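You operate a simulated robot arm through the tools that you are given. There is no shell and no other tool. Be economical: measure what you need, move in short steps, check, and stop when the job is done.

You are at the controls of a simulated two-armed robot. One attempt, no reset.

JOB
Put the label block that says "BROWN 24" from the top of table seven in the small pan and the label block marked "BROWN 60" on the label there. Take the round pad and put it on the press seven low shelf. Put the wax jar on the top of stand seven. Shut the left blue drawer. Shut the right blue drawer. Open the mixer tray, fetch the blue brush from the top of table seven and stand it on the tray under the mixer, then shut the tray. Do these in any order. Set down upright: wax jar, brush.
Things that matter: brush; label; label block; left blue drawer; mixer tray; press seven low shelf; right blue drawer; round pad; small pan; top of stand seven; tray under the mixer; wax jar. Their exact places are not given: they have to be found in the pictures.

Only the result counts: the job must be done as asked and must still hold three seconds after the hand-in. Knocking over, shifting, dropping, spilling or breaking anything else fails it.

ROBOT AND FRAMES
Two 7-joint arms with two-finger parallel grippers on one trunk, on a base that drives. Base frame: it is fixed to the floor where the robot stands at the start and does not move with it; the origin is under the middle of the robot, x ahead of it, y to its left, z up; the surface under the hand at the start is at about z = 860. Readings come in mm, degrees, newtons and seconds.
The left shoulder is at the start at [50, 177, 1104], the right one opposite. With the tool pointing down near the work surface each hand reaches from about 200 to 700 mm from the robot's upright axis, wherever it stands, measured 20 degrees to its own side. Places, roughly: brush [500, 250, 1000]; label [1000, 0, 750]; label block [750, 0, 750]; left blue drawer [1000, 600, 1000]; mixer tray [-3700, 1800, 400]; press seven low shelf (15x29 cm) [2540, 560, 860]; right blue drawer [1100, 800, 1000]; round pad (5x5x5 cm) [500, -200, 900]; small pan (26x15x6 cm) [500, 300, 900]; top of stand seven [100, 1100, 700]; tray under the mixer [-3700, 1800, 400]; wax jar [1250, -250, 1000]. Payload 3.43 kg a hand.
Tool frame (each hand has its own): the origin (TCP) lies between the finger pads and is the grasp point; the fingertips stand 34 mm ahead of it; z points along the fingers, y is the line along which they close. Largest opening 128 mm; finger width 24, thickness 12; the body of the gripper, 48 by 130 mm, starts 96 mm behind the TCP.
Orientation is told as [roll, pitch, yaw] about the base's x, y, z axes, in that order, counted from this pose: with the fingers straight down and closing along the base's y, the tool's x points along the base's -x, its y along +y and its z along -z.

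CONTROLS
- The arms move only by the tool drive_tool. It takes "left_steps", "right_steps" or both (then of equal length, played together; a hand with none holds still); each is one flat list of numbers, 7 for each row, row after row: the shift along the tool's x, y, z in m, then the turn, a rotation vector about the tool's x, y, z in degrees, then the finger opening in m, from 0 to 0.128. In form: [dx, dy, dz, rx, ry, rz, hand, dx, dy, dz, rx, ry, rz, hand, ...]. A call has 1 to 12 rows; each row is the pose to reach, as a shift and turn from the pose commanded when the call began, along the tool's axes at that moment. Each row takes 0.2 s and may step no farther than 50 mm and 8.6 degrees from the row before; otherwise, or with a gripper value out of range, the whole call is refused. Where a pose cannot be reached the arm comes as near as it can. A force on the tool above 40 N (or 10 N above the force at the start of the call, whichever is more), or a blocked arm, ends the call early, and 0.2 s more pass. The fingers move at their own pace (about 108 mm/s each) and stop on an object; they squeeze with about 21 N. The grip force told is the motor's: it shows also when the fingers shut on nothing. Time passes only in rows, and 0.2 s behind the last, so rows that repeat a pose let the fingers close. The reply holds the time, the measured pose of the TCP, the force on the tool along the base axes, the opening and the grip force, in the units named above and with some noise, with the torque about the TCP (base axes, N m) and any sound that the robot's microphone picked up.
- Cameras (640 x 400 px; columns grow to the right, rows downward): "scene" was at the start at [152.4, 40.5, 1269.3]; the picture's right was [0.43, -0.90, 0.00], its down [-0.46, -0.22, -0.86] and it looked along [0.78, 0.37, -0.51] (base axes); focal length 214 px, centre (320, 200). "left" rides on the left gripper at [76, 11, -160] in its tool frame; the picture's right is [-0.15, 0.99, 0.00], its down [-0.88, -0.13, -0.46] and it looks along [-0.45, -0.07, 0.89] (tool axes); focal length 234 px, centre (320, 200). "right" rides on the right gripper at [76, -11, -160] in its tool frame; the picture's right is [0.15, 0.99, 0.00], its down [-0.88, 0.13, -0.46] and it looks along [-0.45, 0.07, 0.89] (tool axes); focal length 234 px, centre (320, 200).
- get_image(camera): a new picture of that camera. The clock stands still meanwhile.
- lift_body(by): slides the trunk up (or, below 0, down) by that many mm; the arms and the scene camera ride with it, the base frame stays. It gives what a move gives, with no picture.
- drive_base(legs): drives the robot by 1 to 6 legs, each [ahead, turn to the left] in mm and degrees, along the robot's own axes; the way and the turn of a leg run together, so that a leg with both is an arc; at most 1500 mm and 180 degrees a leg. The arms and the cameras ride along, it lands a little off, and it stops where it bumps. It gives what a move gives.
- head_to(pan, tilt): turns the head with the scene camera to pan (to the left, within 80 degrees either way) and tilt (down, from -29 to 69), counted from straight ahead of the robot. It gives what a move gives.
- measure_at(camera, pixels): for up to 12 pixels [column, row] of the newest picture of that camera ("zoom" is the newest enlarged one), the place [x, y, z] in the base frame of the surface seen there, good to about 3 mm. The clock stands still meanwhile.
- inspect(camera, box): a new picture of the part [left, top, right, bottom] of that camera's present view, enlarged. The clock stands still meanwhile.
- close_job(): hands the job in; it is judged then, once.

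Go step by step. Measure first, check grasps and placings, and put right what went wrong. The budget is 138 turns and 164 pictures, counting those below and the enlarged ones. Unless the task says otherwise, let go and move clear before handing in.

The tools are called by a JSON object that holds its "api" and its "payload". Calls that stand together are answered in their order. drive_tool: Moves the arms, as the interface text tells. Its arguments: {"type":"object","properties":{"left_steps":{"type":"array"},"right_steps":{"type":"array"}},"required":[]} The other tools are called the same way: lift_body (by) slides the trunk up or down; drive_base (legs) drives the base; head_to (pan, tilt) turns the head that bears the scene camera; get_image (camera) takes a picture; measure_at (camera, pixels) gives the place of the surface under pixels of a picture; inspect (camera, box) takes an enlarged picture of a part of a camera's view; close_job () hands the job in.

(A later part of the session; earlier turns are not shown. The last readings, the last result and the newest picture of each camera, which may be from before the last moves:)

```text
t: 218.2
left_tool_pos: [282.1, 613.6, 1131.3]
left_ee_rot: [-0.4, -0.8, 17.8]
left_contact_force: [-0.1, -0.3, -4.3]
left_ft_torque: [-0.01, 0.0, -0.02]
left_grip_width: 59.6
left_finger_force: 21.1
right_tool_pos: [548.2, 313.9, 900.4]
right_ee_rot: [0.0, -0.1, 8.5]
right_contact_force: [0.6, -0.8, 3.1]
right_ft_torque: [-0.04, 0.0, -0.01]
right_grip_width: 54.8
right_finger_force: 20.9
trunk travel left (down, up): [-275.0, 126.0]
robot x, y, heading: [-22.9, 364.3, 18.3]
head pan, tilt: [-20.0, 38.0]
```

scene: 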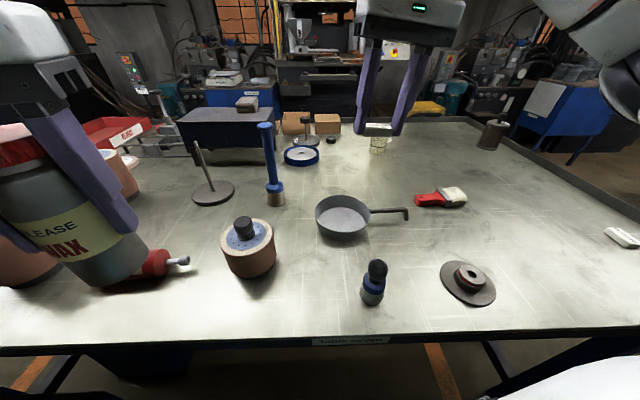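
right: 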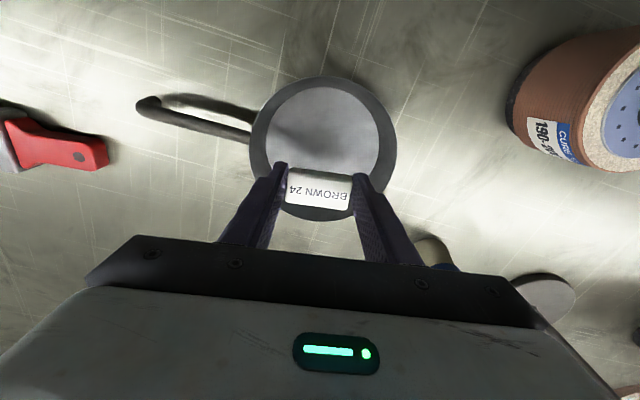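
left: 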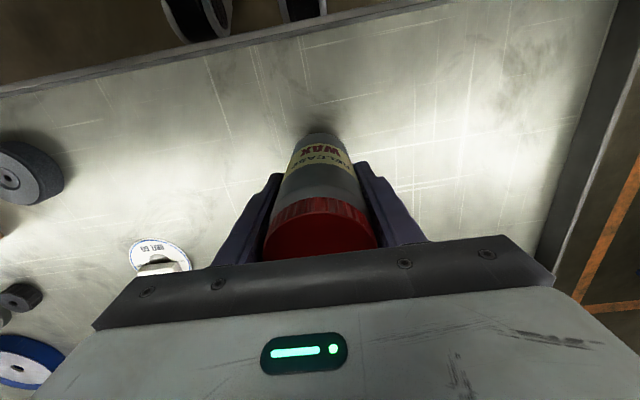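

Light contact at the pan floor. I will open to 72 mm and rise.

{"api": "drive_tool", "payload": {"right_steps": [0, 0, 0, 0, 0, 0, 0.072, 0, 0, 0, 0, 0, 0, 0.072, 0, 0, 0, 0, 0, 0, 0.072, 0, 0, -0.03, 0, 0, 0, 0.072, 0, 0, -0.07, 0, 0, 0, 0.072, 0, 0, -0.11, 0, 0, 0, 0.072, 0, 0, -0.15, 0, 0, 0, 0.072, 0.03, 0, -0.19, 0, 0, 0, 0.072, 0.06, -0.02, -0.22, 0, 0, 0, 0.072]}}

{"api": "get_image", "payload": {"camera": "right"}}

```text
t: 220.2
left_tool_pos: [281.5, 611.5, 1132.0]
left_ee_rot: [-0.5, -0.7, 17.8]
left_contact_force: [-0.1, -0.8, -4.0]
left_ft_torque: [0.03, -0.01, 0.02]
left_grip_width: 59.2
left_finger_force: 21.1
right_tool_pos: [490.9, 285.3, 1121.8]
right_ee_rot: [0.0, -0.1, 8.6]
right_contact_force: [-0.6, 0.1, 0.1]
right_ft_torque: [-0.03, -0.02, -0.01]
right_grip_width: 71.9
right_finger_force: 0.2
trunk travel left (down, up): [-275.0, 126.0]
robot x, y, heading: [-25.7, 365.6, 18.3]
head pan, tilt: [-20.0, 38.0]
```

```text
82 pictures are left
```

right: 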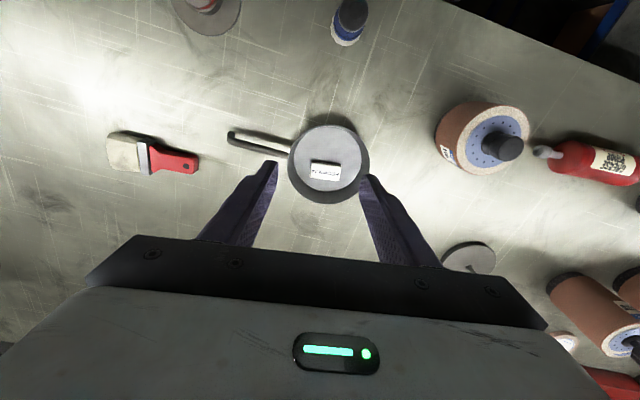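

BROWN 24 is in the pan. The blue brush stands near; I will measure it for the free right hand.

{"api": "inspect", "payload": {"camera": "scene", "box": [180, 110, 340, 230]}}

{"api": "measure_at", "payload": {"camera": "zoom", "pixels": [[340, 58], [340, 75], [350, 150], [365, 250], [375, 300], [390, 360], [372, 345], [405, 350], [385, 380], [85, 170], [330, 150]]}}

```text
3.33 times, centred on (260, 170) of scene
```

zoom: 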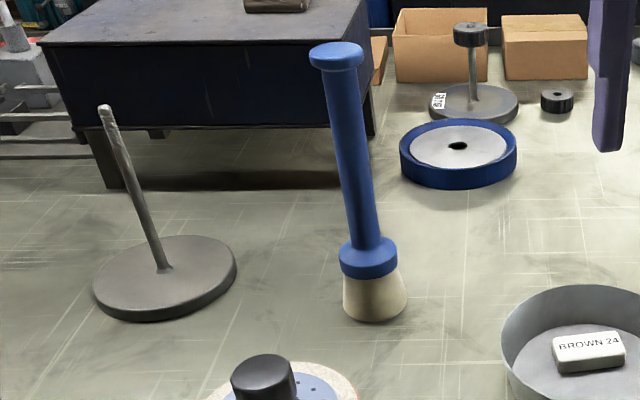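

```text
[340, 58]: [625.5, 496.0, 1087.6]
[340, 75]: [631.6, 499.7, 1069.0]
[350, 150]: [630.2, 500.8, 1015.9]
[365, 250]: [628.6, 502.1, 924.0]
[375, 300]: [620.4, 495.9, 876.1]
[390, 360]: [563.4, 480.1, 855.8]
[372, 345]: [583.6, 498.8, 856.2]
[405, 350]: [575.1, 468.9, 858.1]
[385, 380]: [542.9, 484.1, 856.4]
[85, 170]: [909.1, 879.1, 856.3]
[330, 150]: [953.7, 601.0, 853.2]
```

BROWN 24 lies in the pan. The blue brush stands at about (644,501) with its knob top at z≈1092. I will raise the trunk and move closer, to about (5,430), heading 27.

{"api": "lift_body", "payload": {"by": 120}}

{"api": "drive_base", "payload": {"legs": [[0, 47], [75, 0], [0, -38]]}}

{"api": "get_image", "payload": {"camera": "right"}}

{"api": "get_image", "payload": {"camera": "scene"}}

```text
t: 221.7
left_tool_pos: [282.5, 613.2, 1251.3]
left_ee_rot: [-0.4, -0.7, 17.7]
left_contact_force: [1.0, 0.3, -4.1]
left_ft_torque: [0.01, 0.02, -0.01]
left_grip_width: 59.1
left_finger_force: 20.9
right_tool_pos: [491.3, 286.5, 1240.4]
right_ee_rot: [-0.1, -0.2, 8.7]
right_contact_force: [0.9, -0.5, -0.9]
right_ft_torque: [-0.01, -0.02, 0.0]
right_grip_width: 72.1
right_finger_force: 0.0
trunk travel left (down, up): [-395.0, 6.0]
robot x, y, heading: [-22.8, 361.6, 18.5]
head pan, tilt: [-20.0, 38.0]
```

```text
t: 226.7
left_tool_pos: [274.2, 725.5, 1251.9]
left_ee_rot: [-0.4, -0.8, 26.4]
left_contact_force: [0.7, 0.5, -3.7]
left_ft_torque: [-0.01, 0.03, 0.02]
left_grip_width: 58.9
left_finger_force: 21.4
right_tool_pos: [529.1, 433.1, 1241.0]
right_ee_rot: [0.0, -0.1, 17.3]
right_contact_force: [-0.1, -0.5, 0.1]
right_ft_torque: [0.01, -0.06, -0.03]
right_grip_width: 71.8
right_finger_force: 0.0
trunk travel left (down, up): [-395.0, 6.0]
robot x, y, heading: [6.2, 430.8, 27.2]
head pan, tilt: [-20.0, 38.0]
```

```text
80 pictures are left
```

right: 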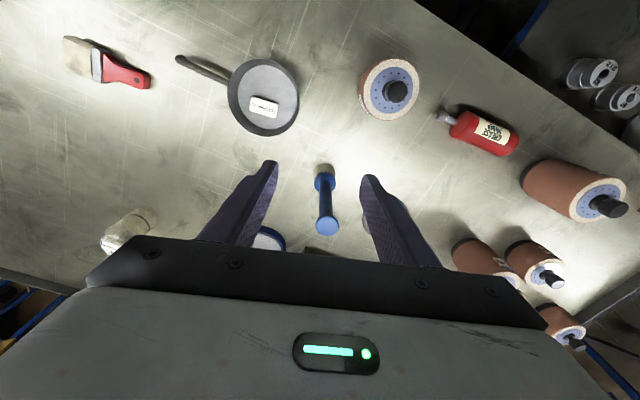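

```text
79 pictures are left
```

scene: 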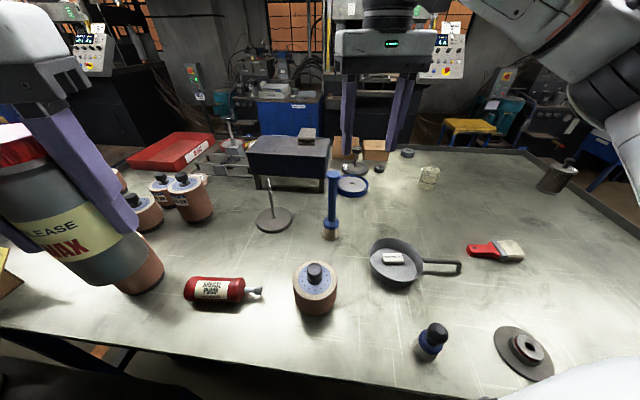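

The knob is seen at right-camera (327,224). I will measure its position.

{"api": "measure_at", "payload": {"camera": "right", "pixels": [[327, 224], [317, 224], [337, 224], [327, 216], [327, 230], [325, 200], [324, 180]]}}

{"api": "measure_at", "payload": {"camera": "scene", "pixels": [[333, 173], [333, 178], [332, 200], [330, 222], [330, 235]]}}

```text
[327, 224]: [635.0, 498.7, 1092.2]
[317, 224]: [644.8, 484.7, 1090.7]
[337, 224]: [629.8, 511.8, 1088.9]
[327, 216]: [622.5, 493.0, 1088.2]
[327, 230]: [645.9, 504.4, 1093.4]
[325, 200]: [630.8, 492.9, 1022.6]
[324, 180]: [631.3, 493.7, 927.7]
```

```text
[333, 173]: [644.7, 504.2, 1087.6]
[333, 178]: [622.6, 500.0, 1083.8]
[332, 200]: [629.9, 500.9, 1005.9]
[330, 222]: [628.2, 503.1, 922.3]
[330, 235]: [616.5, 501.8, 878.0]
```

The knob centre is ≈ (639,499) at z 1092. I will move over it, staying above, and check.

{"api": "drive_tool", "payload": {"right_steps": [-0.042, 0.01, 0.015, 0, 0, 0, 0.072, -0.084, 0.021, 0.03, 0, 0, 0, 0.072, -0.126, 0.031, 0.05, 0, 0, 0, 0.072, -0.126, 0.031, 0.08, 0, 0, 0, 0.072]}}

{"api": "get_image", "payload": {"camera": "right"}}

```text
t: 227.7
left_tool_pos: [272.9, 723.1, 1251.4]
left_ee_rot: [-0.3, -0.8, 26.4]
left_contact_force: [0.3, -1.3, -3.7]
left_ft_torque: [0.02, 0.0, 0.01]
left_grip_width: 58.9
left_finger_force: 21.1
right_tool_pos: [640.8, 500.8, 1159.7]
right_ee_rot: [0.1, 0.0, 17.4]
right_contact_force: [-0.5, -0.2, 0.0]
right_ft_torque: [0.04, 0.0, 0.0]
right_grip_width: 71.8
right_finger_force: 0.1
trunk travel left (down, up): [-395.0, 6.0]
robot x, y, heading: [8.4, 435.1, 27.0]
head pan, tilt: [-20.0, 38.0]
```

```text
78 pictures are left
```

right: 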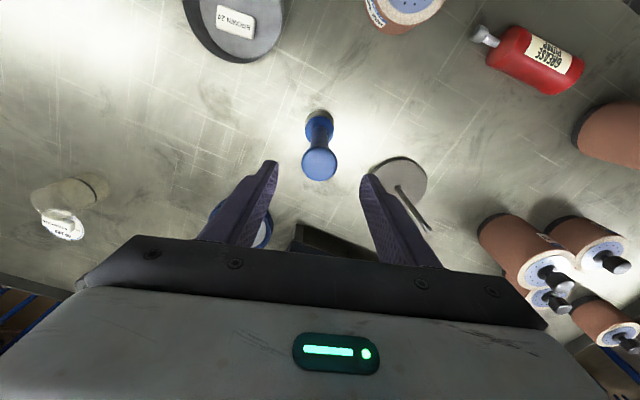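

The knob is well between the fingers. I will go down to z≈1076, close, and lift slightly.

{"api": "drive_tool", "payload": {"right_steps": [0, -0.001, 0.04, 0, 0, 0, 0.072, 0, -0.001, 0.083, 0, 0, 0, 0.072, 0, -0.001, 0.083, 0, 0, 0, 0.0, 0, -0.001, 0.083, 0, 0, 0, 0.0, 0, -0.001, 0.083, 0, 0, 0, 0.0, 0, -0.001, 0.083, 0, 0, 0, 0.0, 0, -0.001, 0.063, 0, 0, 0, 0.0]}}

{"api": "get_image", "payload": {"camera": "scene"}}

```text
t: 229.3
left_tool_pos: [272.0, 724.4, 1251.1]
left_ee_rot: [-0.4, -0.8, 26.3]
left_contact_force: [-0.6, 0.4, -4.2]
left_ft_torque: [-0.03, -0.01, 0.0]
left_grip_width: 59.4
left_finger_force: 20.8
right_tool_pos: [639.1, 500.6, 1097.5]
right_ee_rot: [0.1, -0.1, 17.5]
right_contact_force: [-0.4, -0.6, -0.8]
right_ft_torque: [-0.03, -0.01, -0.01]
right_grip_width: 36.8
right_finger_force: 20.4
trunk travel left (down, up): [-395.0, 6.0]
robot x, y, heading: [5.0, 435.9, 26.8]
head pan, tilt: [-20.0, 38.0]
```

```text
77 pictures are left
```

scene: 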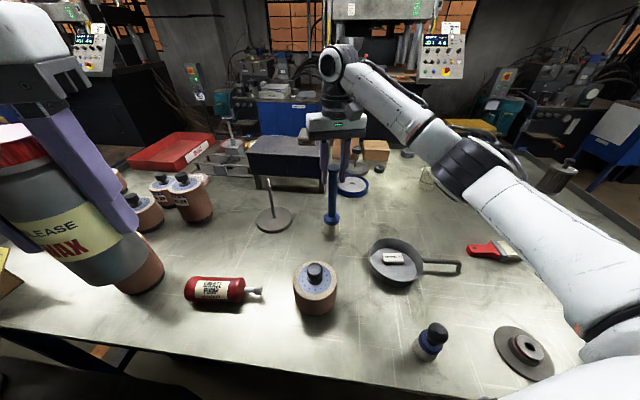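

The brush is gripped by its knob (37 mm) and lifting. I will raise it and draw it back.

{"api": "drive_tool", "payload": {"right_steps": [0, 0, -0.03, 0, 0, 0, 0.0, 0, 0, -0.06, 0, 0, 0, 0.0, 0.01, 0, -0.09, 0, 0, 0, 0.0, 0.04, 0, -0.11, 0, 0, 0, 0.0, 0.07, 0, -0.13, 0, 0, 0, 0.0, 0.1, 0, -0.145, 0, 0, 0, 0.0, 0.13, 0, -0.16, 0, 0, 0, 0, 0.16, 0, -0.17, 0, 0, 0, 0]}}

{"api": "inspect", "payload": {"camera": "scene", "box": [220, 30, 480, 270]}}

```text
t: 231.1
left_tool_pos: [272.9, 723.9, 1252.5]
left_ee_rot: [-0.4, -0.8, 26.3]
left_contact_force: [0.2, -0.6, -4.0]
left_ft_torque: [-0.03, -0.03, 0.02]
left_grip_width: 58.9
left_finger_force: 21.0
right_tool_pos: [485.8, 450.7, 1268.2]
right_ee_rot: [0.0, 0.0, 17.3]
right_contact_force: [0.4, 0.1, -0.9]
right_ft_torque: [0.02, -0.02, 0.0]
right_grip_width: 36.7
right_finger_force: 21.2
trunk travel left (down, up): [-395.0, 6.0]
robot x, y, heading: [8.6, 433.9, 27.2]
head pan, tilt: [-20.0, 38.0]
```

```text
1.67 times, centred on (350, 150) of scene
```

zoom: 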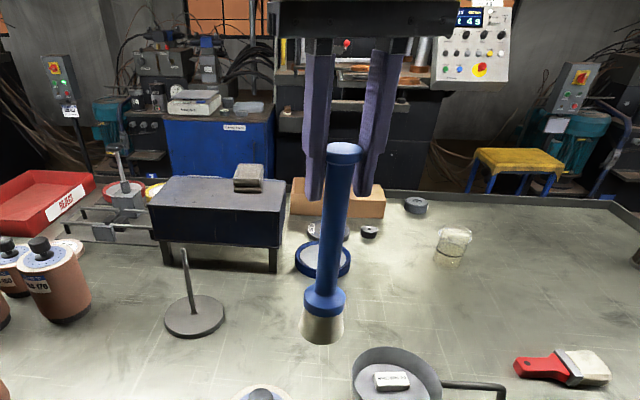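

The brush hangs upright at z 1268. I will turn left 33° so the left hand faces the free front part of stand seven.

{"api": "drive_base", "payload": {"legs": [[0, 33]]}}

{"api": "head_to", "payload": {"pan": 25, "tilt": 50}}

{"api": "get_image", "payload": {"camera": "scene"}}

{"api": "get_image", "payload": {"camera": "left"}}

```text
t: 233.1
left_tool_pos: [70.9, 823.6, 1251.0]
left_ee_rot: [-0.4, -0.7, 59.5]
left_contact_force: [-0.5, -0.5, -3.5]
left_ft_torque: [-0.02, -0.01, 0.0]
left_grip_width: 59.0
left_finger_force: 21.3
right_tool_pos: [399.7, 709.4, 1268.7]
right_ee_rot: [-0.1, -0.1, 50.4]
right_contact_force: [0.3, 0.0, -0.8]
right_ft_torque: [-0.05, -0.02, -0.01]
right_grip_width: 36.6
right_finger_force: 20.8
trunk travel left (down, up): [-395.0, 6.0]
robot x, y, heading: [7.0, 430.0, 59.8]
head pan, tilt: [-20.0, 38.0]
```

```text
t: 234.2
left_tool_pos: [71.8, 823.8, 1251.0]
left_ee_rot: [-0.4, -0.6, 59.5]
left_contact_force: [-0.5, 0.5, -3.2]
left_ft_torque: [-0.02, 0.04, 0.02]
left_grip_width: 59.1
left_finger_force: 20.8
right_tool_pos: [399.8, 710.4, 1267.5]
right_ee_rot: [0.0, -0.1, 50.4]
right_contact_force: [-0.5, -0.9, -0.9]
right_ft_torque: [0.03, 0.03, 0.01]
right_grip_width: 36.9
right_finger_force: 21.0
trunk travel left (down, up): [-395.0, 6.0]
robot x, y, heading: [6.1, 432.1, 59.7]
head pan, tilt: [25.0, 50.0]
```

```text
75 pictures are left
```

scene: 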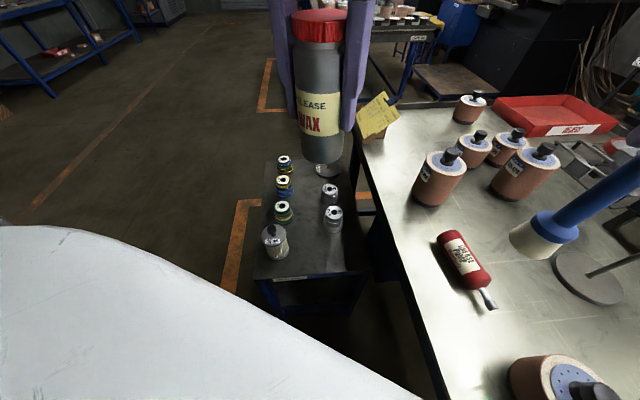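

```text
74 pictures are left
```

left: 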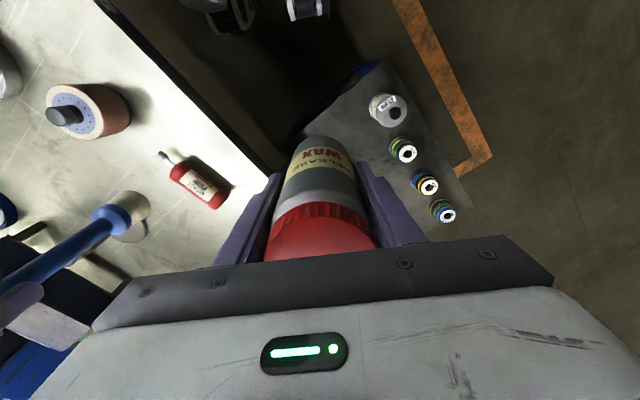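

I will measure the items on the stand to choose the free spot.

{"api": "inspect", "payload": {"camera": "scene", "box": [240, 150, 380, 320]}}

{"api": "measure_at", "payload": {"camera": "scene", "pixels": [[275, 235], [287, 245], [333, 212], [325, 228], [343, 228], [310, 255], [355, 265], [300, 272], [330, 245], [262, 270]]}}

```text
2.35 times, centred on (310, 235) of scene
```

zoom: 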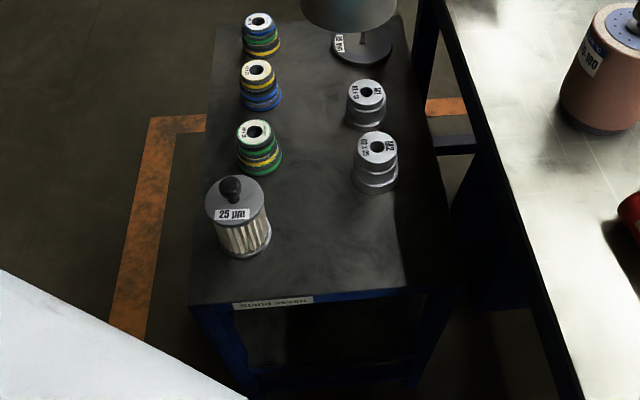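

```text
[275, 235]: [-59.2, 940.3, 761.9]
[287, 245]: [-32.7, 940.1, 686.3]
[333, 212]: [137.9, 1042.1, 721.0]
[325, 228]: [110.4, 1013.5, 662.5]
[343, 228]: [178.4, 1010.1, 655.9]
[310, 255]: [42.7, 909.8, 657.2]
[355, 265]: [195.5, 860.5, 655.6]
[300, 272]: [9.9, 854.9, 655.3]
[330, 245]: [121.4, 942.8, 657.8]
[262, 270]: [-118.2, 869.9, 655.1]
```

The spot (90,908) is free. I will lower the jar toward it in two stages.

{"api": "drive_tool", "payload": {"left_steps": [-0.021, 0.007, 0.04, 0, 0, 0, 0.03, -0.042, 0.014, 0.08, 0, 0, 0, 0.03, -0.063, 0.021, 0.12, 0, 0, 0, 0.03, -0.084, 0.028, 0.16, 0, 0, 0, 0.03, -0.084, 0.028, 0.205, 0, 0, 0, 0.03, -0.084, 0.028, 0.25, 0, 0, 0, 0.03, -0.084, 0.028, 0.295, 0, 0, 0, 0.03, -0.084, 0.028, 0.34, 0, 0, 0, 0.03, -0.084, 0.028, 0.385, 0, 0, 0, 0.03]}}

{"api": "get_image", "payload": {"camera": "scene"}}

```text
t: 236.2
left_tool_pos: [53.8, 910.2, 899.1]
left_ee_rot: [-0.4, -0.8, 59.4]
left_contact_force: [0.2, -0.2, -4.1]
left_ft_torque: [0.02, -0.01, 0.01]
left_grip_width: 59.0
left_finger_force: 20.9
left hand out of reach, approached as far as the arm can: row 7, 8, 9
right_tool_pos: [398.5, 710.0, 1268.0]
right_ee_rot: [0.0, -0.1, 50.4]
right_contact_force: [0.0, 0.0, -0.9]
right_ft_torque: [0.01, 0.0, -0.04]
right_grip_width: 36.5
right_finger_force: 20.7
trunk travel left (down, up): [-395.0, 6.0]
robot x, y, heading: [8.2, 433.1, 60.0]
head pan, tilt: [25.0, 50.0]
```

```text
72 pictures are left
```

scene: 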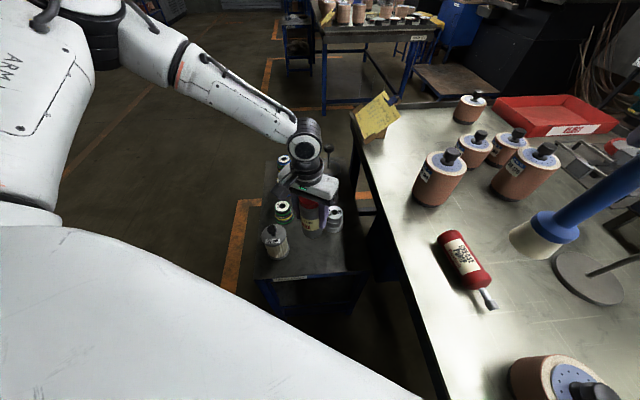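

At this trunk height the arm cannot reach the stand, and lowering the trunk here would put the brush into the table. I will raise the jar again and approach the stand from its left (−x) side, where the right hand hangs over free floor.

{"api": "drive_tool", "payload": {"left_steps": [0, 0, -0.045, 0, 0, 0, 0.03, 0, 0, -0.09, 0, 0, 0, 0.03, 0.01, 0, -0.135, 0, 0, 0, 0.03, 0.03, 0, -0.175, 0, 0, 0, 0.03, 0.05, 0, -0.21, 0, 0, 0, 0.03, 0.07, 0, -0.25, 0, 0, 0, 0.03]}}

{"api": "drive_base", "payload": {"legs": [[-250, 0], [0, 56], [817, 0], [0, -136]]}}

{"api": "head_to", "payload": {"pan": 15, "tilt": 50}}

{"api": "get_image", "payload": {"camera": "scene"}}

```text
t: 237.6
left_tool_pos: [14.4, 846.3, 1149.3]
left_ee_rot: [-0.4, -0.8, 59.4]
left_contact_force: [-0.7, 0.6, -4.4]
left_ft_torque: [0.01, 0.02, 0.02]
left_grip_width: 58.8
left_finger_force: 21.0
right_tool_pos: [398.6, 709.7, 1268.1]
right_ee_rot: [0.0, -0.1, 50.3]
right_contact_force: [-0.2, 0.8, -1.4]
right_ft_torque: [-0.02, -0.02, -0.01]
right_grip_width: 36.4
right_finger_force: 20.8
trunk travel left (down, up): [-395.0, 6.0]
robot x, y, heading: [6.7, 433.7, 59.7]
head pan, tilt: [25.0, 50.0]
```

```text
t: 251.6
left_tool_pos: [-73.0, 1010.9, 1149.6]
left_ee_rot: [-0.4, -0.7, -21.0]
left_contact_force: [0.2, 0.0, -5.1]
left_ft_torque: [0.04, 0.01, 0.01]
left_grip_width: 59.2
left_finger_force: 21.2
right_tool_pos: [-142.9, 610.8, 1267.5]
right_ee_rot: [0.0, -0.1, -30.1]
right_contact_force: [0.1, -0.5, -2.3]
right_ft_torque: [0.01, 0.0, 0.01]
right_grip_width: 36.4
right_finger_force: 21.4
trunk travel left (down, up): [-395.0, 6.0]
robot x, y, heading: [-483.5, 952.7, -20.2]
head pan, tilt: [25.0, 50.0]
```

```text
t: 252.3
left_tool_pos: [-71.7, 1012.6, 1148.2]
left_ee_rot: [-0.4, -0.7, -21.0]
left_contact_force: [0.5, 0.6, -4.3]
left_ft_torque: [0.01, 0.02, -0.05]
left_grip_width: 59.1
left_finger_force: 21.3
right_tool_pos: [-143.4, 609.9, 1268.1]
right_ee_rot: [0.0, 0.0, -30.0]
right_contact_force: [0.0, -1.2, -1.3]
right_ft_torque: [0.01, 0.01, -0.01]
right_grip_width: 36.6
right_finger_force: 20.7
trunk travel left (down, up): [-395.0, 6.0]
robot x, y, heading: [-479.1, 948.4, -20.7]
head pan, tilt: [15.0, 50.0]
```

```text
71 pictures are left
```

scene: 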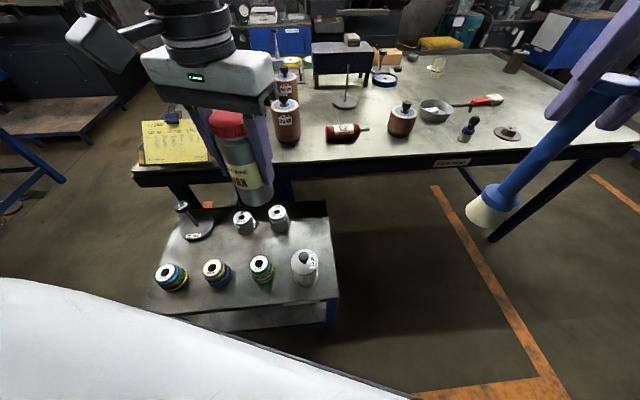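

The brush now hangs over free floor. I will lower the trunk 240 mm and then move the jar over the free spot.

{"api": "lift_body", "payload": {"by": -240}}

{"api": "drive_tool", "payload": {"left_steps": [-0.038, -0.007, 0, 0, 0, 0, 0.03, -0.076, -0.014, 0, 0, 0, 0, 0.03, -0.114, -0.021, 0, 0, 0, 0, 0.03, -0.152, -0.029, 0, 0, 0, 0, 0.03, -0.189, -0.04, 0, 0, 0, 0, 0.03]}}

{"api": "get_image", "payload": {"camera": "scene"}}

```text
t: 254.8
left_tool_pos: [-72.0, 1011.8, 910.1]
left_ee_rot: [-0.4, -0.7, -21.0]
left_contact_force: [-0.3, -0.3, -4.0]
left_ft_torque: [0.01, 0.0, 0.03]
left_grip_width: 59.0
left_finger_force: 20.9
right_tool_pos: [-143.3, 609.3, 1027.3]
right_ee_rot: [0.1, 0.0, -30.0]
right_contact_force: [0.2, 0.5, -1.3]
right_ft_torque: [-0.01, 0.0, -0.02]
right_grip_width: 36.4
right_finger_force: 21.1
trunk travel left (down, up): [-155.0, 246.0]
robot x, y, heading: [-481.2, 950.7, -20.4]
head pan, tilt: [15.0, 50.0]
```

```text
t: 256.0
left_tool_pos: [70.5, 949.4, 903.4]
left_ee_rot: [-0.4, -0.7, -20.9]
left_contact_force: [0.2, 0.5, -4.8]
left_ft_torque: [0.04, 0.07, -0.01]
left_grip_width: 58.9
left_finger_force: 20.8
left hand out of reach, approached as far as the arm can: row 4, 5
right_tool_pos: [-142.4, 610.0, 1027.4]
right_ee_rot: [0.0, 0.0, -30.1]
right_contact_force: [0.3, -0.5, -0.6]
right_ft_torque: [-0.03, 0.01, 0.0]
right_grip_width: 36.3
right_finger_force: 20.7
trunk travel left (down, up): [-155.0, 246.0]
robot x, y, heading: [-482.8, 948.5, -20.3]
head pan, tilt: [15.0, 50.0]
```

```text
70 pictures are left
```

scene: 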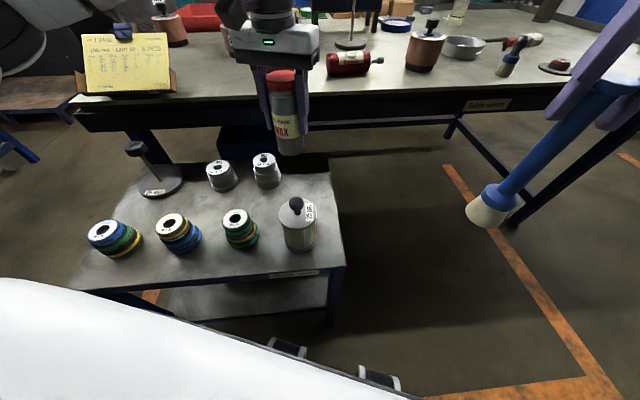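

The hand is close; reach grows lower down. I will slide sideways, then lower and finish the shift at z≈800.

{"api": "drive_tool", "payload": {"left_steps": [0, -0.02, 0.01, 0, 0, 0, 0.03, 0, -0.036, 0.03, 0, 0, 0, 0.03, -0.01, -0.036, 0.06, 0, 0, 0, 0.03, -0.029, -0.036, 0.09, 0, 0, 0, 0.03, -0.029, -0.036, 0.12, 0, 0, 0, 0.03]}}

{"api": "inspect", "payload": {"camera": "scene", "box": [180, 60, 380, 290]}}

```text
t: 257.2
left_tool_pos: [64.2, 946.7, 793.8]
left_ee_rot: [-0.6, -0.8, -21.0]
left_contact_force: [-0.2, 0.1, -3.7]
left_ft_torque: [0.02, 0.04, 0.02]
left_grip_width: 59.0
left_finger_force: 20.8
left hand out of reach, approached as far as the arm can: row 1, 2, 3, 4, 5
right_tool_pos: [-144.2, 609.1, 1027.0]
right_ee_rot: [-0.1, 0.1, -30.0]
right_contact_force: [0.1, 0.3, -1.7]
right_ft_torque: [0.01, -0.02, 0.02]
right_grip_width: 36.4
right_finger_force: 21.0
trunk travel left (down, up): [-155.0, 246.0]
robot x, y, heading: [-480.6, 950.1, -20.7]
head pan, tilt: [15.0, 50.0]
```

```text
1.74 times, centred on (280, 175) of scene
```

zoom: 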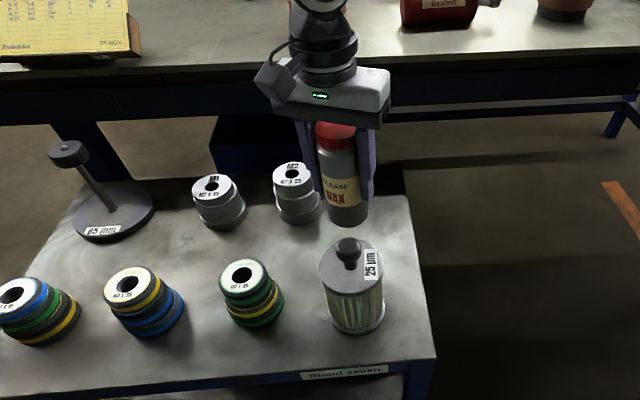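

The jar hangs at (64,947) with its bottom at z≈710, between the filter and the grey pieces. I will edge the base 25 mm forward for better clearance from the filter.

{"api": "drive_base", "payload": {"legs": [[22, -2]]}}

{"api": "get_image", "payload": {"camera": "left"}}

```text
t: 258.0
left_tool_pos: [84.7, 919.3, 792.6]
left_ee_rot: [-0.4, -0.6, -23.0]
left_contact_force: [0.6, -0.4, -4.1]
left_ft_torque: [0.01, 0.05, 0.02]
left_grip_width: 58.9
left_finger_force: 21.0
right_tool_pos: [-134.4, 590.4, 1027.4]
right_ee_rot: [0.1, 0.0, -31.9]
right_contact_force: [0.3, 0.0, -1.2]
right_ft_torque: [0.01, 0.01, -0.01]
right_grip_width: 36.3
right_finger_force: 21.0
trunk travel left (down, up): [-155.0, 246.0]
robot x, y, heading: [-463.3, 945.0, -22.5]
head pan, tilt: [15.0, 50.0]
```

```text
68 pictures are left
```

left: 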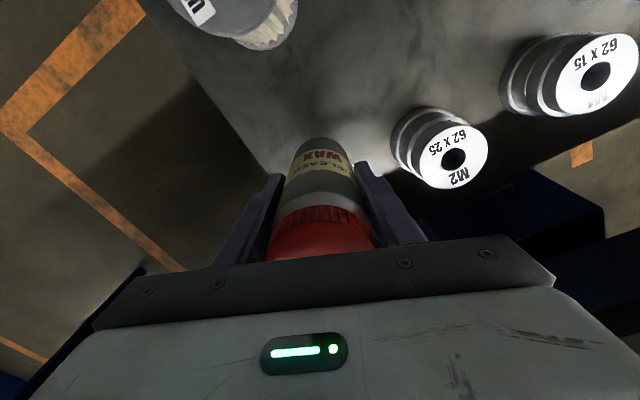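

The jar is at (85,919) over a free area. I will lower until contact.

{"api": "drive_tool", "payload": {"left_steps": [0, 0, 0.025, 0, 0, 0, 0.03, 0, 0, 0.043, 0, 0, 0, 0.03, 0, 0, 0.049, 0, 0, 0, 0.03, 0, 0, 0.053, 0, 0, 0, 0.03, 0, 0, 0.057, 0, 0, 0, 0.03]}}

```text
t: 259.2
left_tool_pos: [79.7, 931.5, 744.1]
left_ee_rot: [-0.5, -0.8, -23.0]
left_contact_force: [-0.3, -0.4, -3.7]
left_ft_torque: [0.01, -0.02, 0.02]
left_grip_width: 59.0
left_finger_force: 21.1
left hand out of reach, approached as far as the arm can: row 1, 2, 3, 4, 5
right_tool_pos: [-135.0, 589.9, 1027.6]
right_ee_rot: [0.1, -0.1, -32.0]
right_contact_force: [-0.5, 0.1, -0.9]
right_ft_torque: [-0.01, 0.0, 0.01]
right_grip_width: 36.1
right_finger_force: 21.3
trunk travel left (down, up): [-155.0, 246.0]
robot x, y, heading: [-459.5, 941.9, -22.5]
head pan, tilt: [15.0, 50.0]
```

Not yet in contact, at TCP z 744. I will lower a few more millimetres with the trunk so the hand does not drift.

{"api": "lift_body", "payload": {"by": -4}}

{"api": "lift_body", "payload": {"by": -2}}

```text
t: 259.7
left_tool_pos: [79.5, 931.7, 741.1]
left_ee_rot: [-0.5, -0.9, -23.0]
left_contact_force: [-0.9, 1.6, 2.6]
left_ft_torque: [0.24, 0.1, 0.05]
left_grip_width: 58.9
left_finger_force: 20.7
right_tool_pos: [-135.4, 589.8, 1022.5]
right_ee_rot: [0.0, -0.1, -32.0]
right_contact_force: [-0.9, -0.2, -0.8]
right_ft_torque: [-0.02, -0.03, -0.03]
right_grip_width: 36.4
right_finger_force: 20.7
trunk travel left (down, up): [-151.0, 250.0]
robot x, y, heading: [-461.0, 942.9, -22.4]
head pan, tilt: [15.0, 50.0]
```

```text
t: 260.2
left_tool_pos: [78.9, 931.0, 741.5]
left_ee_rot: [-0.6, -1.2, -23.0]
left_contact_force: [-1.0, 3.6, 14.7]
left_ft_torque: [0.79, -0.1, 0.15]
left_grip_width: 58.5
left_finger_force: 21.0
right_tool_pos: [-136.0, 590.8, 1022.4]
right_ee_rot: [0.2, -0.1, -32.1]
right_contact_force: [0.0, -0.8, -2.3]
right_ft_torque: [0.0, -0.02, -0.01]
right_grip_width: 36.7
right_finger_force: 21.1
trunk travel left (down, up): [-149.0, 252.0]
robot x, y, heading: [-459.5, 941.4, -22.4]
head pan, tilt: [15.0, 50.0]
```

The jar stands on the stand (14 N). I will ease 2 mm, open the left fingers to 84 mm, and rise with the trunk.

{"api": "lift_body", "payload": {"by": 2}}

{"api": "drive_tool", "payload": {"left_steps": [0, 0, 0, 0, 0, 0, 0.084, 0, 0, 0, 0, 0, 0, 0.084, 0, 0, 0, 0, 0, 0, 0.084]}}

{"api": "lift_body", "payload": {"by": 150}}

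{"api": "get_image", "payload": {"camera": "left"}}

{"api": "get_image", "payload": {"camera": "scene"}}

```text
t: 260.7
left_tool_pos: [79.0, 930.5, 740.0]
left_ee_rot: [-0.5, -1.0, -23.0]
left_contact_force: [2.8, 1.0, 9.4]
left_ft_torque: [0.38, -0.39, -0.03]
left_grip_width: 58.9
left_finger_force: 21.0
right_tool_pos: [-136.7, 590.4, 1023.5]
right_ee_rot: [-0.1, -0.2, -32.0]
right_contact_force: [-0.3, 0.4, -0.3]
right_ft_torque: [0.03, 0.04, -0.03]
right_grip_width: 36.4
right_finger_force: 21.2
trunk travel left (down, up): [-151.0, 250.0]
robot x, y, heading: [-466.9, 943.4, -22.1]
head pan, tilt: [15.0, 50.0]
```

```text
t: 261.5
left_tool_pos: [80.0, 930.7, 740.4]
left_ee_rot: [-0.6, -0.8, -23.0]
left_contact_force: [1.4, -0.7, -1.0]
left_ft_torque: [-0.02, 0.02, -0.04]
left_grip_width: 83.7
left_finger_force: 0.0
right_tool_pos: [-135.5, 590.4, 1023.0]
right_ee_rot: [0.0, -0.1, -32.0]
right_contact_force: [0.3, -0.9, -1.8]
right_ft_torque: [-0.01, -0.01, 0.04]
right_grip_width: 36.6
right_finger_force: 21.4
trunk travel left (down, up): [-151.0, 250.0]
robot x, y, heading: [-461.8, 945.5, -22.3]
head pan, tilt: [15.0, 50.0]
```

```text
t: 263.3
left_tool_pos: [80.1, 931.5, 890.8]
left_ee_rot: [-0.4, -0.7, -22.9]
left_contact_force: [-0.5, 0.3, 0.1]
left_ft_torque: [-0.01, 0.01, 0.02]
left_grip_width: 83.9
left_finger_force: 0.1
right_tool_pos: [-134.3, 589.1, 1173.0]
right_ee_rot: [0.0, -0.1, -31.9]
right_contact_force: [-0.1, 0.1, -1.4]
right_ft_torque: [0.01, 0.01, 0.0]
right_grip_width: 36.4
right_finger_force: 21.0
trunk travel left (down, up): [-301.0, 100.0]
robot x, y, heading: [-461.0, 946.0, -22.3]
head pan, tilt: [15.0, 50.0]
```

```text
67 pictures are left
```

left: 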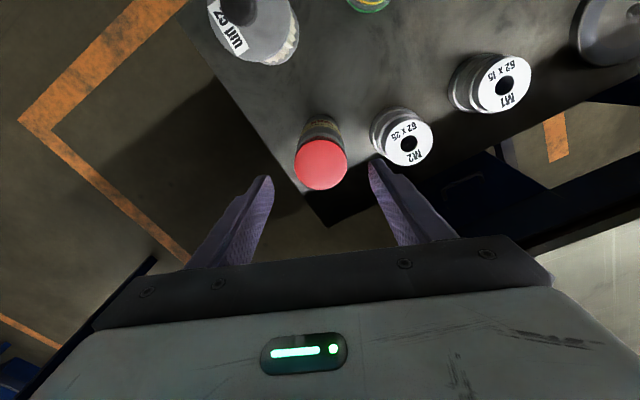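

```text
66 pictures are left
```

scene: 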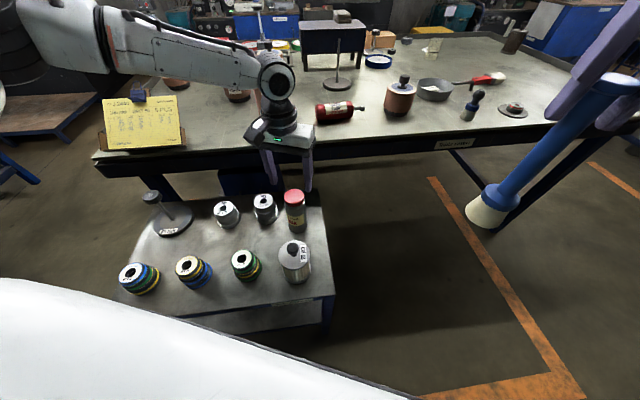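

The wax jar stands upright on stand seven. I will retract the left hand, back off, and turn toward the mixer.

{"api": "drive_tool", "payload": {"left_steps": [0, 0, -0.04, 0, 0, 0, 0.084, 0.03, 0, -0.075, 0, 0, 0, 0.06, 0.065, 0.01, -0.1, 0, 0, 0, 0.04, 0.1, 0.02, -0.12, 0, 0, 0, 0.03, 0.14, 0.03, -0.13, 0, 0, 0, 0.03]}}

{"api": "drive_base", "payload": {"legs": [[-300, 0], [0, 180]]}}

{"api": "head_to", "payload": {"pan": 0, "tilt": 15}}

{"api": "get_image", "payload": {"camera": "scene"}}

```text
t: 264.5
left_tool_pos: [-40.0, 1017.0, 1018.4]
left_ee_rot: [-0.5, -0.9, -23.0]
left_contact_force: [0.2, 0.3, -0.1]
left_ft_torque: [-0.02, -0.01, -0.01]
left_grip_width: 29.9
left_finger_force: 0.0
right_tool_pos: [-136.1, 590.6, 1173.8]
right_ee_rot: [0.0, -0.1, -32.0]
right_contact_force: [0.0, -0.4, -1.8]
right_ft_torque: [-0.02, -0.02, 0.0]
right_grip_width: 36.5
right_finger_force: 21.2
trunk travel left (down, up): [-301.0, 100.0]
robot x, y, heading: [-460.9, 940.3, -22.4]
head pan, tilt: [15.0, 50.0]
```

```text
t: 273.9
left_tool_pos: [-1163.0, 976.3, 1017.9]
left_ee_rot: [-0.5, -1.0, 158.3]
left_contact_force: [-0.4, 0.3, 0.6]
left_ft_torque: [-0.03, 0.01, 0.02]
left_grip_width: 30.2
left_finger_force: 0.3
right_tool_pos: [-1076.0, 1403.3, 1172.7]
right_ee_rot: [0.0, -0.1, 149.2]
right_contact_force: [-0.1, 0.3, -0.7]
right_ft_torque: [0.01, 0.0, -0.01]
right_grip_width: 36.4
right_finger_force: 20.9
trunk travel left (down, up): [-301.0, 100.0]
robot x, y, heading: [-743.8, 1060.6, 158.7]
head pan, tilt: [15.0, 50.0]
```

```text
t: 274.9
left_tool_pos: [-1162.8, 978.4, 1019.2]
left_ee_rot: [-0.5, -0.8, 158.2]
left_contact_force: [-1.1, -0.3, 0.4]
left_ft_torque: [0.0, -0.01, -0.03]
left_grip_width: 30.2
left_finger_force: 0.3
right_tool_pos: [-1075.4, 1404.9, 1173.0]
right_ee_rot: [-0.1, 0.0, 149.2]
right_contact_force: [0.5, 0.3, -1.6]
right_ft_torque: [-0.02, 0.01, 0.02]
right_grip_width: 36.7
right_finger_force: 20.7
trunk travel left (down, up): [-301.0, 100.0]
robot x, y, heading: [-744.0, 1059.6, 158.8]
head pan, tilt: [0.0, 15.0]
```

```text
65 pictures are left
```

scene: 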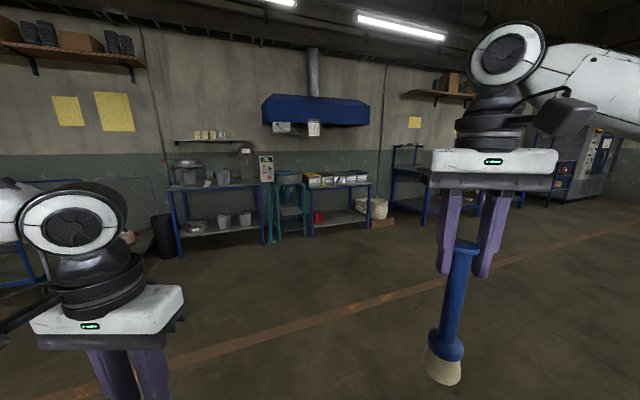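

The mixer should be the teal machine at (290,205). I will enlarge it.

{"api": "inspect", "payload": {"camera": "scene", "box": [160, 120, 400, 260]}}

{"api": "measure_at", "payload": {"camera": "scene", "pixels": [[290, 180], [290, 205], [288, 232], [275, 240], [307, 235], [265, 170], [220, 185], [320, 200]]}}

```text
2.67 times, centred on (280, 190) of scene
```

zoom: 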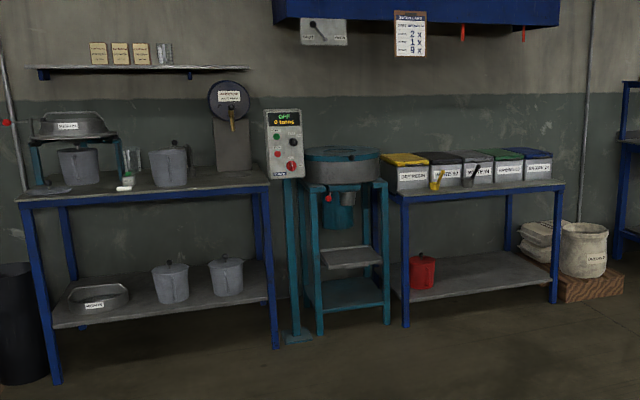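

```text
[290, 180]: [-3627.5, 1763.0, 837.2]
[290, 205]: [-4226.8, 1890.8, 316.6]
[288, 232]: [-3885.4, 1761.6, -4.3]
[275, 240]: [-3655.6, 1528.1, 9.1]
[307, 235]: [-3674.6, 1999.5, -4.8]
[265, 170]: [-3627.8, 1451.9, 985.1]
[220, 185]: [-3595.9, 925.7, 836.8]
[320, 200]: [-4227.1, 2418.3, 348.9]
```

The mixer frame holds a grey tray at about z 400. I will drive to in front of it, around (-2900,1830), facing -x.

{"api": "drive_base", "payload": {"legs": [[0, 1.3], [1500, 0], [800, 0], [0, 20]]}}

{"api": "head_to", "payload": {"pan": 0, "tilt": 30}}

{"api": "get_image", "payload": {"camera": "scene"}}

```text
t: 287.7
left_tool_pos: [-3272.3, 1611.9, 1018.2]
left_ee_rot: [-0.5, -0.7, 179.7]
left_contact_force: [-0.1, -0.2, -1.2]
left_ft_torque: [0.0, -0.02, -0.02]
left_grip_width: 29.8
left_finger_force: 0.0
right_tool_pos: [-3345.9, 2038.5, 1172.7]
right_ee_rot: [0.0, -0.2, 170.6]
right_contact_force: [0.1, 0.2, -1.9]
right_ft_torque: [0.05, 0.03, 0.0]
right_grip_width: 36.4
right_finger_force: 20.4
trunk travel left (down, up): [-301.0, 100.0]
robot x, y, heading: [-2908.4, 1838.9, -179.7]
head pan, tilt: [0.0, 15.0]
```

```text
t: 288.5
left_tool_pos: [-3271.0, 1612.9, 1018.0]
left_ee_rot: [-0.5, -0.8, 179.7]
left_contact_force: [0.0, 0.9, -0.8]
left_ft_torque: [0.01, 0.02, 0.03]
left_grip_width: 29.9
left_finger_force: 0.0
right_tool_pos: [-3346.6, 2039.8, 1173.2]
right_ee_rot: [0.1, 0.0, 170.6]
right_contact_force: [0.4, 0.6, -1.2]
right_ft_torque: [-0.02, 0.01, 0.0]
right_grip_width: 36.4
right_finger_force: 20.7
trunk travel left (down, up): [-301.0, 100.0]
robot x, y, heading: [-2908.7, 1841.8, -179.5]
head pan, tilt: [0.0, 30.0]
```

```text
63 pictures are left
```

scene: 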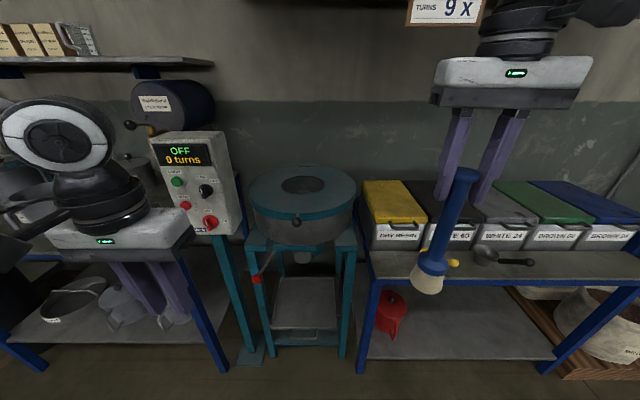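

The tray and its bar handle are visible at (305,300). I will enlarge and measure it.

{"api": "inspect", "payload": {"camera": "scene", "box": [230, 220, 380, 370]}}

{"api": "measure_at", "payload": {"camera": "zoom", "pixels": [[315, 180], [270, 285], [380, 285], [320, 285], [320, 305], [320, 270], [275, 160], [375, 160], [225, 250], [425, 250], [305, 100], [250, 160]]}}

```text
2.67 times, centred on (305, 295) of scene
```

zoom: 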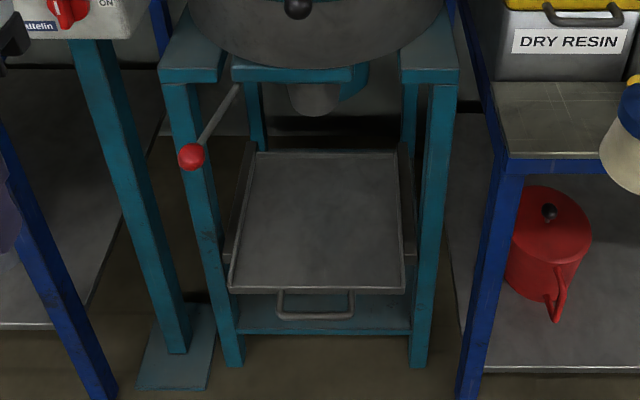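

```text
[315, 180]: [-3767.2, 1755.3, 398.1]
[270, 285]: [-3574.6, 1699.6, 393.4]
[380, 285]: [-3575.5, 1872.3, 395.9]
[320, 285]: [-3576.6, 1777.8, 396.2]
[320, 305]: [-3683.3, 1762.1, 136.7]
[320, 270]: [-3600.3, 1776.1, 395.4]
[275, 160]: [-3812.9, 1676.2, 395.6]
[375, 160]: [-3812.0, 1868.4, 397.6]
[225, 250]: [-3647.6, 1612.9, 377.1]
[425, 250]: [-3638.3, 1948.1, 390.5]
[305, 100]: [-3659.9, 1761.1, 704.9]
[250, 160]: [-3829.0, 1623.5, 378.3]
```

I will measure the handle bar itself.

{"api": "inspect", "payload": {"camera": "scene", "box": [275, 315, 345, 350]}}

{"api": "measure_at", "payload": {"camera": "scene", "pixels": [[309, 340], [300, 341], [318, 341], [296, 335], [322, 335], [309, 339], [309, 342], [309, 330]]}}

```text
9.14 times, centred on (310, 332) of scene
```

zoom: 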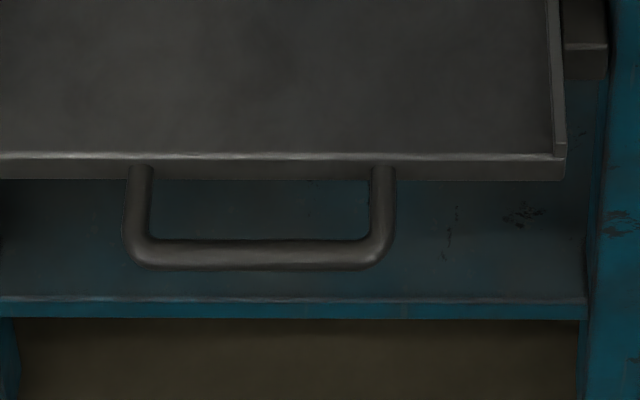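

```text
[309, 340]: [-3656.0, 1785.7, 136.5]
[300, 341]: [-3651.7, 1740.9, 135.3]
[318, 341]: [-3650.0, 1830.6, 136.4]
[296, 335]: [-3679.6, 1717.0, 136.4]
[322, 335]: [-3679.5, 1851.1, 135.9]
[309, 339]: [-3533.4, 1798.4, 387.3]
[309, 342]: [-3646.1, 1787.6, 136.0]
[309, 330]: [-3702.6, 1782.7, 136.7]
```

The handle bar runs along y at about (-3533, ~1765, 387), about 40 mm in front of the tray edge. I will lower the trunk 300 mm and get exact bar ends.

{"api": "lift_body", "payload": {"by": -300}}

{"api": "head_to", "payload": {"pan": 0, "tilt": 35}}

{"api": "get_image", "payload": {"camera": "scene"}}

{"api": "get_image", "payload": {"camera": "left"}}

```text
t: 291.5
left_tool_pos: [-3272.3, 1612.4, 719.4]
left_ee_rot: [-0.5, -0.9, 179.6]
left_contact_force: [0.2, 0.3, 0.7]
left_ft_torque: [0.0, -0.02, -0.01]
left_grip_width: 30.1
left_finger_force: 0.1
right_tool_pos: [-3346.5, 2040.7, 871.7]
right_ee_rot: [0.0, -0.1, 170.6]
right_contact_force: [0.2, -0.5, -1.3]
right_ft_torque: [0.0, -0.01, 0.03]
right_grip_width: 36.2
right_finger_force: 21.5
trunk travel left (down, up): [-1.0, 400.0]
robot x, y, heading: [-2912.8, 1843.6, -179.7]
head pan, tilt: [0.0, 30.0]
```

```text
t: 292.1
left_tool_pos: [-3272.1, 1612.1, 717.1]
left_ee_rot: [-0.5, -0.8, 179.7]
left_contact_force: [1.1, -1.0, 0.0]
left_ft_torque: [0.01, 0.0, 0.03]
left_grip_width: 30.2
left_finger_force: 0.1
right_tool_pos: [-3346.4, 2040.9, 873.7]
right_ee_rot: [0.0, -0.1, 170.6]
right_contact_force: [0.0, -0.3, -1.0]
right_ft_torque: [0.04, -0.02, 0.0]
right_grip_width: 36.2
right_finger_force: 21.0
trunk travel left (down, up): [-1.0, 400.0]
robot x, y, heading: [-2909.5, 1840.6, -179.8]
head pan, tilt: [0.0, 35.0]
```

```text
60 pictures are left
```

scene: 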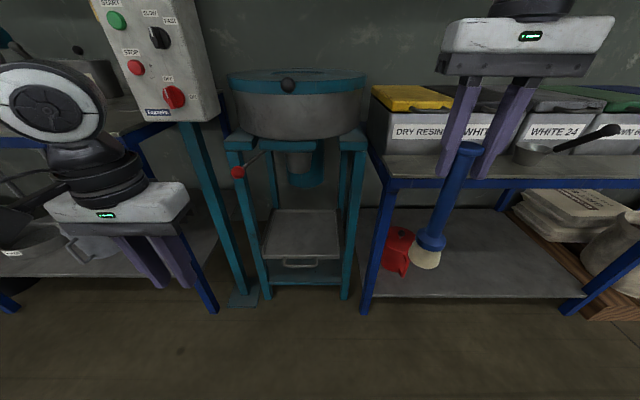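

```text
59 pictures are left
```

left: 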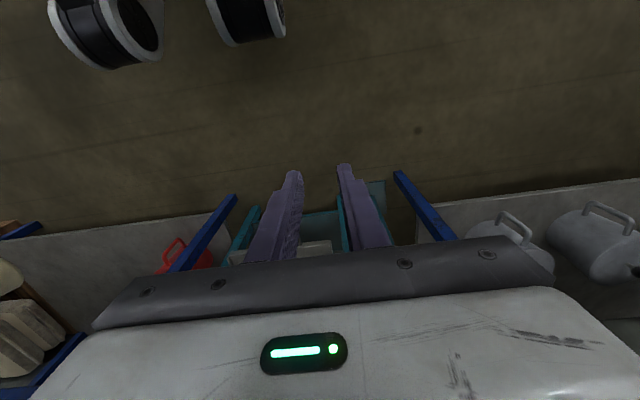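

{"api": "inspect", "payload": {"camera": "scene", "box": [255, 235, 355, 285]}}

{"api": "measure_at", "payload": {"camera": "zoom", "pixels": [[195, 185], [270, 185], [345, 183], [190, 165], [360, 165], [270, 183], [270, 188], [100, 145], [500, 140], [300, 145]]}}

```text
6.40 times, centred on (305, 260) of scene
```

zoom: 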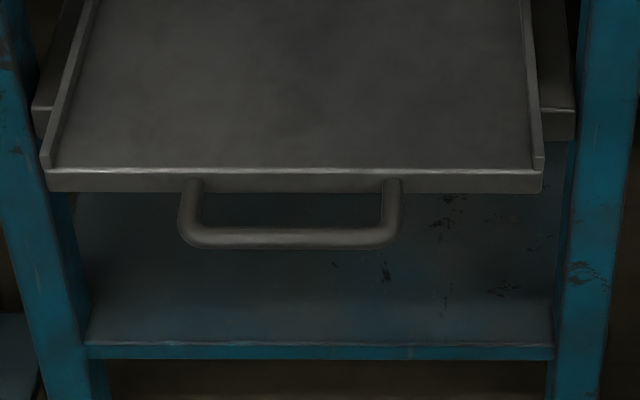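

```text
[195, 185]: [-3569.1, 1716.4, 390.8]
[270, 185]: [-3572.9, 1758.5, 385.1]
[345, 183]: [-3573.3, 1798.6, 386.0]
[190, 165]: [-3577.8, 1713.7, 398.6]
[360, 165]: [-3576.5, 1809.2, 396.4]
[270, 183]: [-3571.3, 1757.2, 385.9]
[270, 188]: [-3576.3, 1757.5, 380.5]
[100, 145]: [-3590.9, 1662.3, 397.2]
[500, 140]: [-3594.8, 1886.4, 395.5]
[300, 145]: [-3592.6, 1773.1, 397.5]
```

The handle bar spans y≈1715–1825 near x=-3535, z≈387. I will drive 100 mm closer and turn 10° right so the left hand faces the handle.

{"api": "drive_base", "payload": {"legs": [[105, 0], [0, -10]]}}

{"api": "drive_tool", "payload": {"left_steps": [0, 0, 0.045, 0, 0, 0, 0.0, 0, 0, 0.09, 0, 0, 0, 0, 0, 0, 0.135, 0, 0, 0, 0, 0, 0, 0.18, 0, 0, 0, 0]}}

```text
t: 294.0
left_tool_pos: [-3411.3, 1677.9, 718.4]
left_ee_rot: [-0.5, -0.8, 169.8]
left_contact_force: [1.0, -0.9, 0.3]
left_ft_torque: [-0.01, 0.0, -0.02]
left_grip_width: 30.2
left_finger_force: 0.1
right_tool_pos: [-3412.0, 2113.9, 873.0]
right_ee_rot: [0.0, 0.0, 160.6]
right_contact_force: [0.5, 0.5, -1.5]
right_ft_torque: [0.01, 0.03, -0.03]
right_grip_width: 36.5
right_finger_force: 20.7
trunk travel left (down, up): [-1.0, 400.0]
robot x, y, heading: [-3020.4, 1842.2, 170.1]
head pan, tilt: [0.0, 35.0]
```

```text
t: 295.0
left_tool_pos: [-3414.4, 1678.8, 538.3]
left_ee_rot: [-0.6, -0.9, 169.8]
left_contact_force: [0.3, 0.1, 1.1]
left_ft_torque: [-0.01, -0.01, 0.01]
left_grip_width: 0.1
left_finger_force: 21.3
right_tool_pos: [-3411.1, 2112.0, 873.5]
right_ee_rot: [0.0, -0.1, 160.7]
right_contact_force: [-0.2, -0.3, -1.4]
right_ft_torque: [0.01, 0.02, -0.01]
right_grip_width: 36.4
right_finger_force: 20.9
trunk travel left (down, up): [-1.0, 400.0]
robot x, y, heading: [-3018.1, 1840.8, 170.4]
head pan, tilt: [0.0, 35.0]
```

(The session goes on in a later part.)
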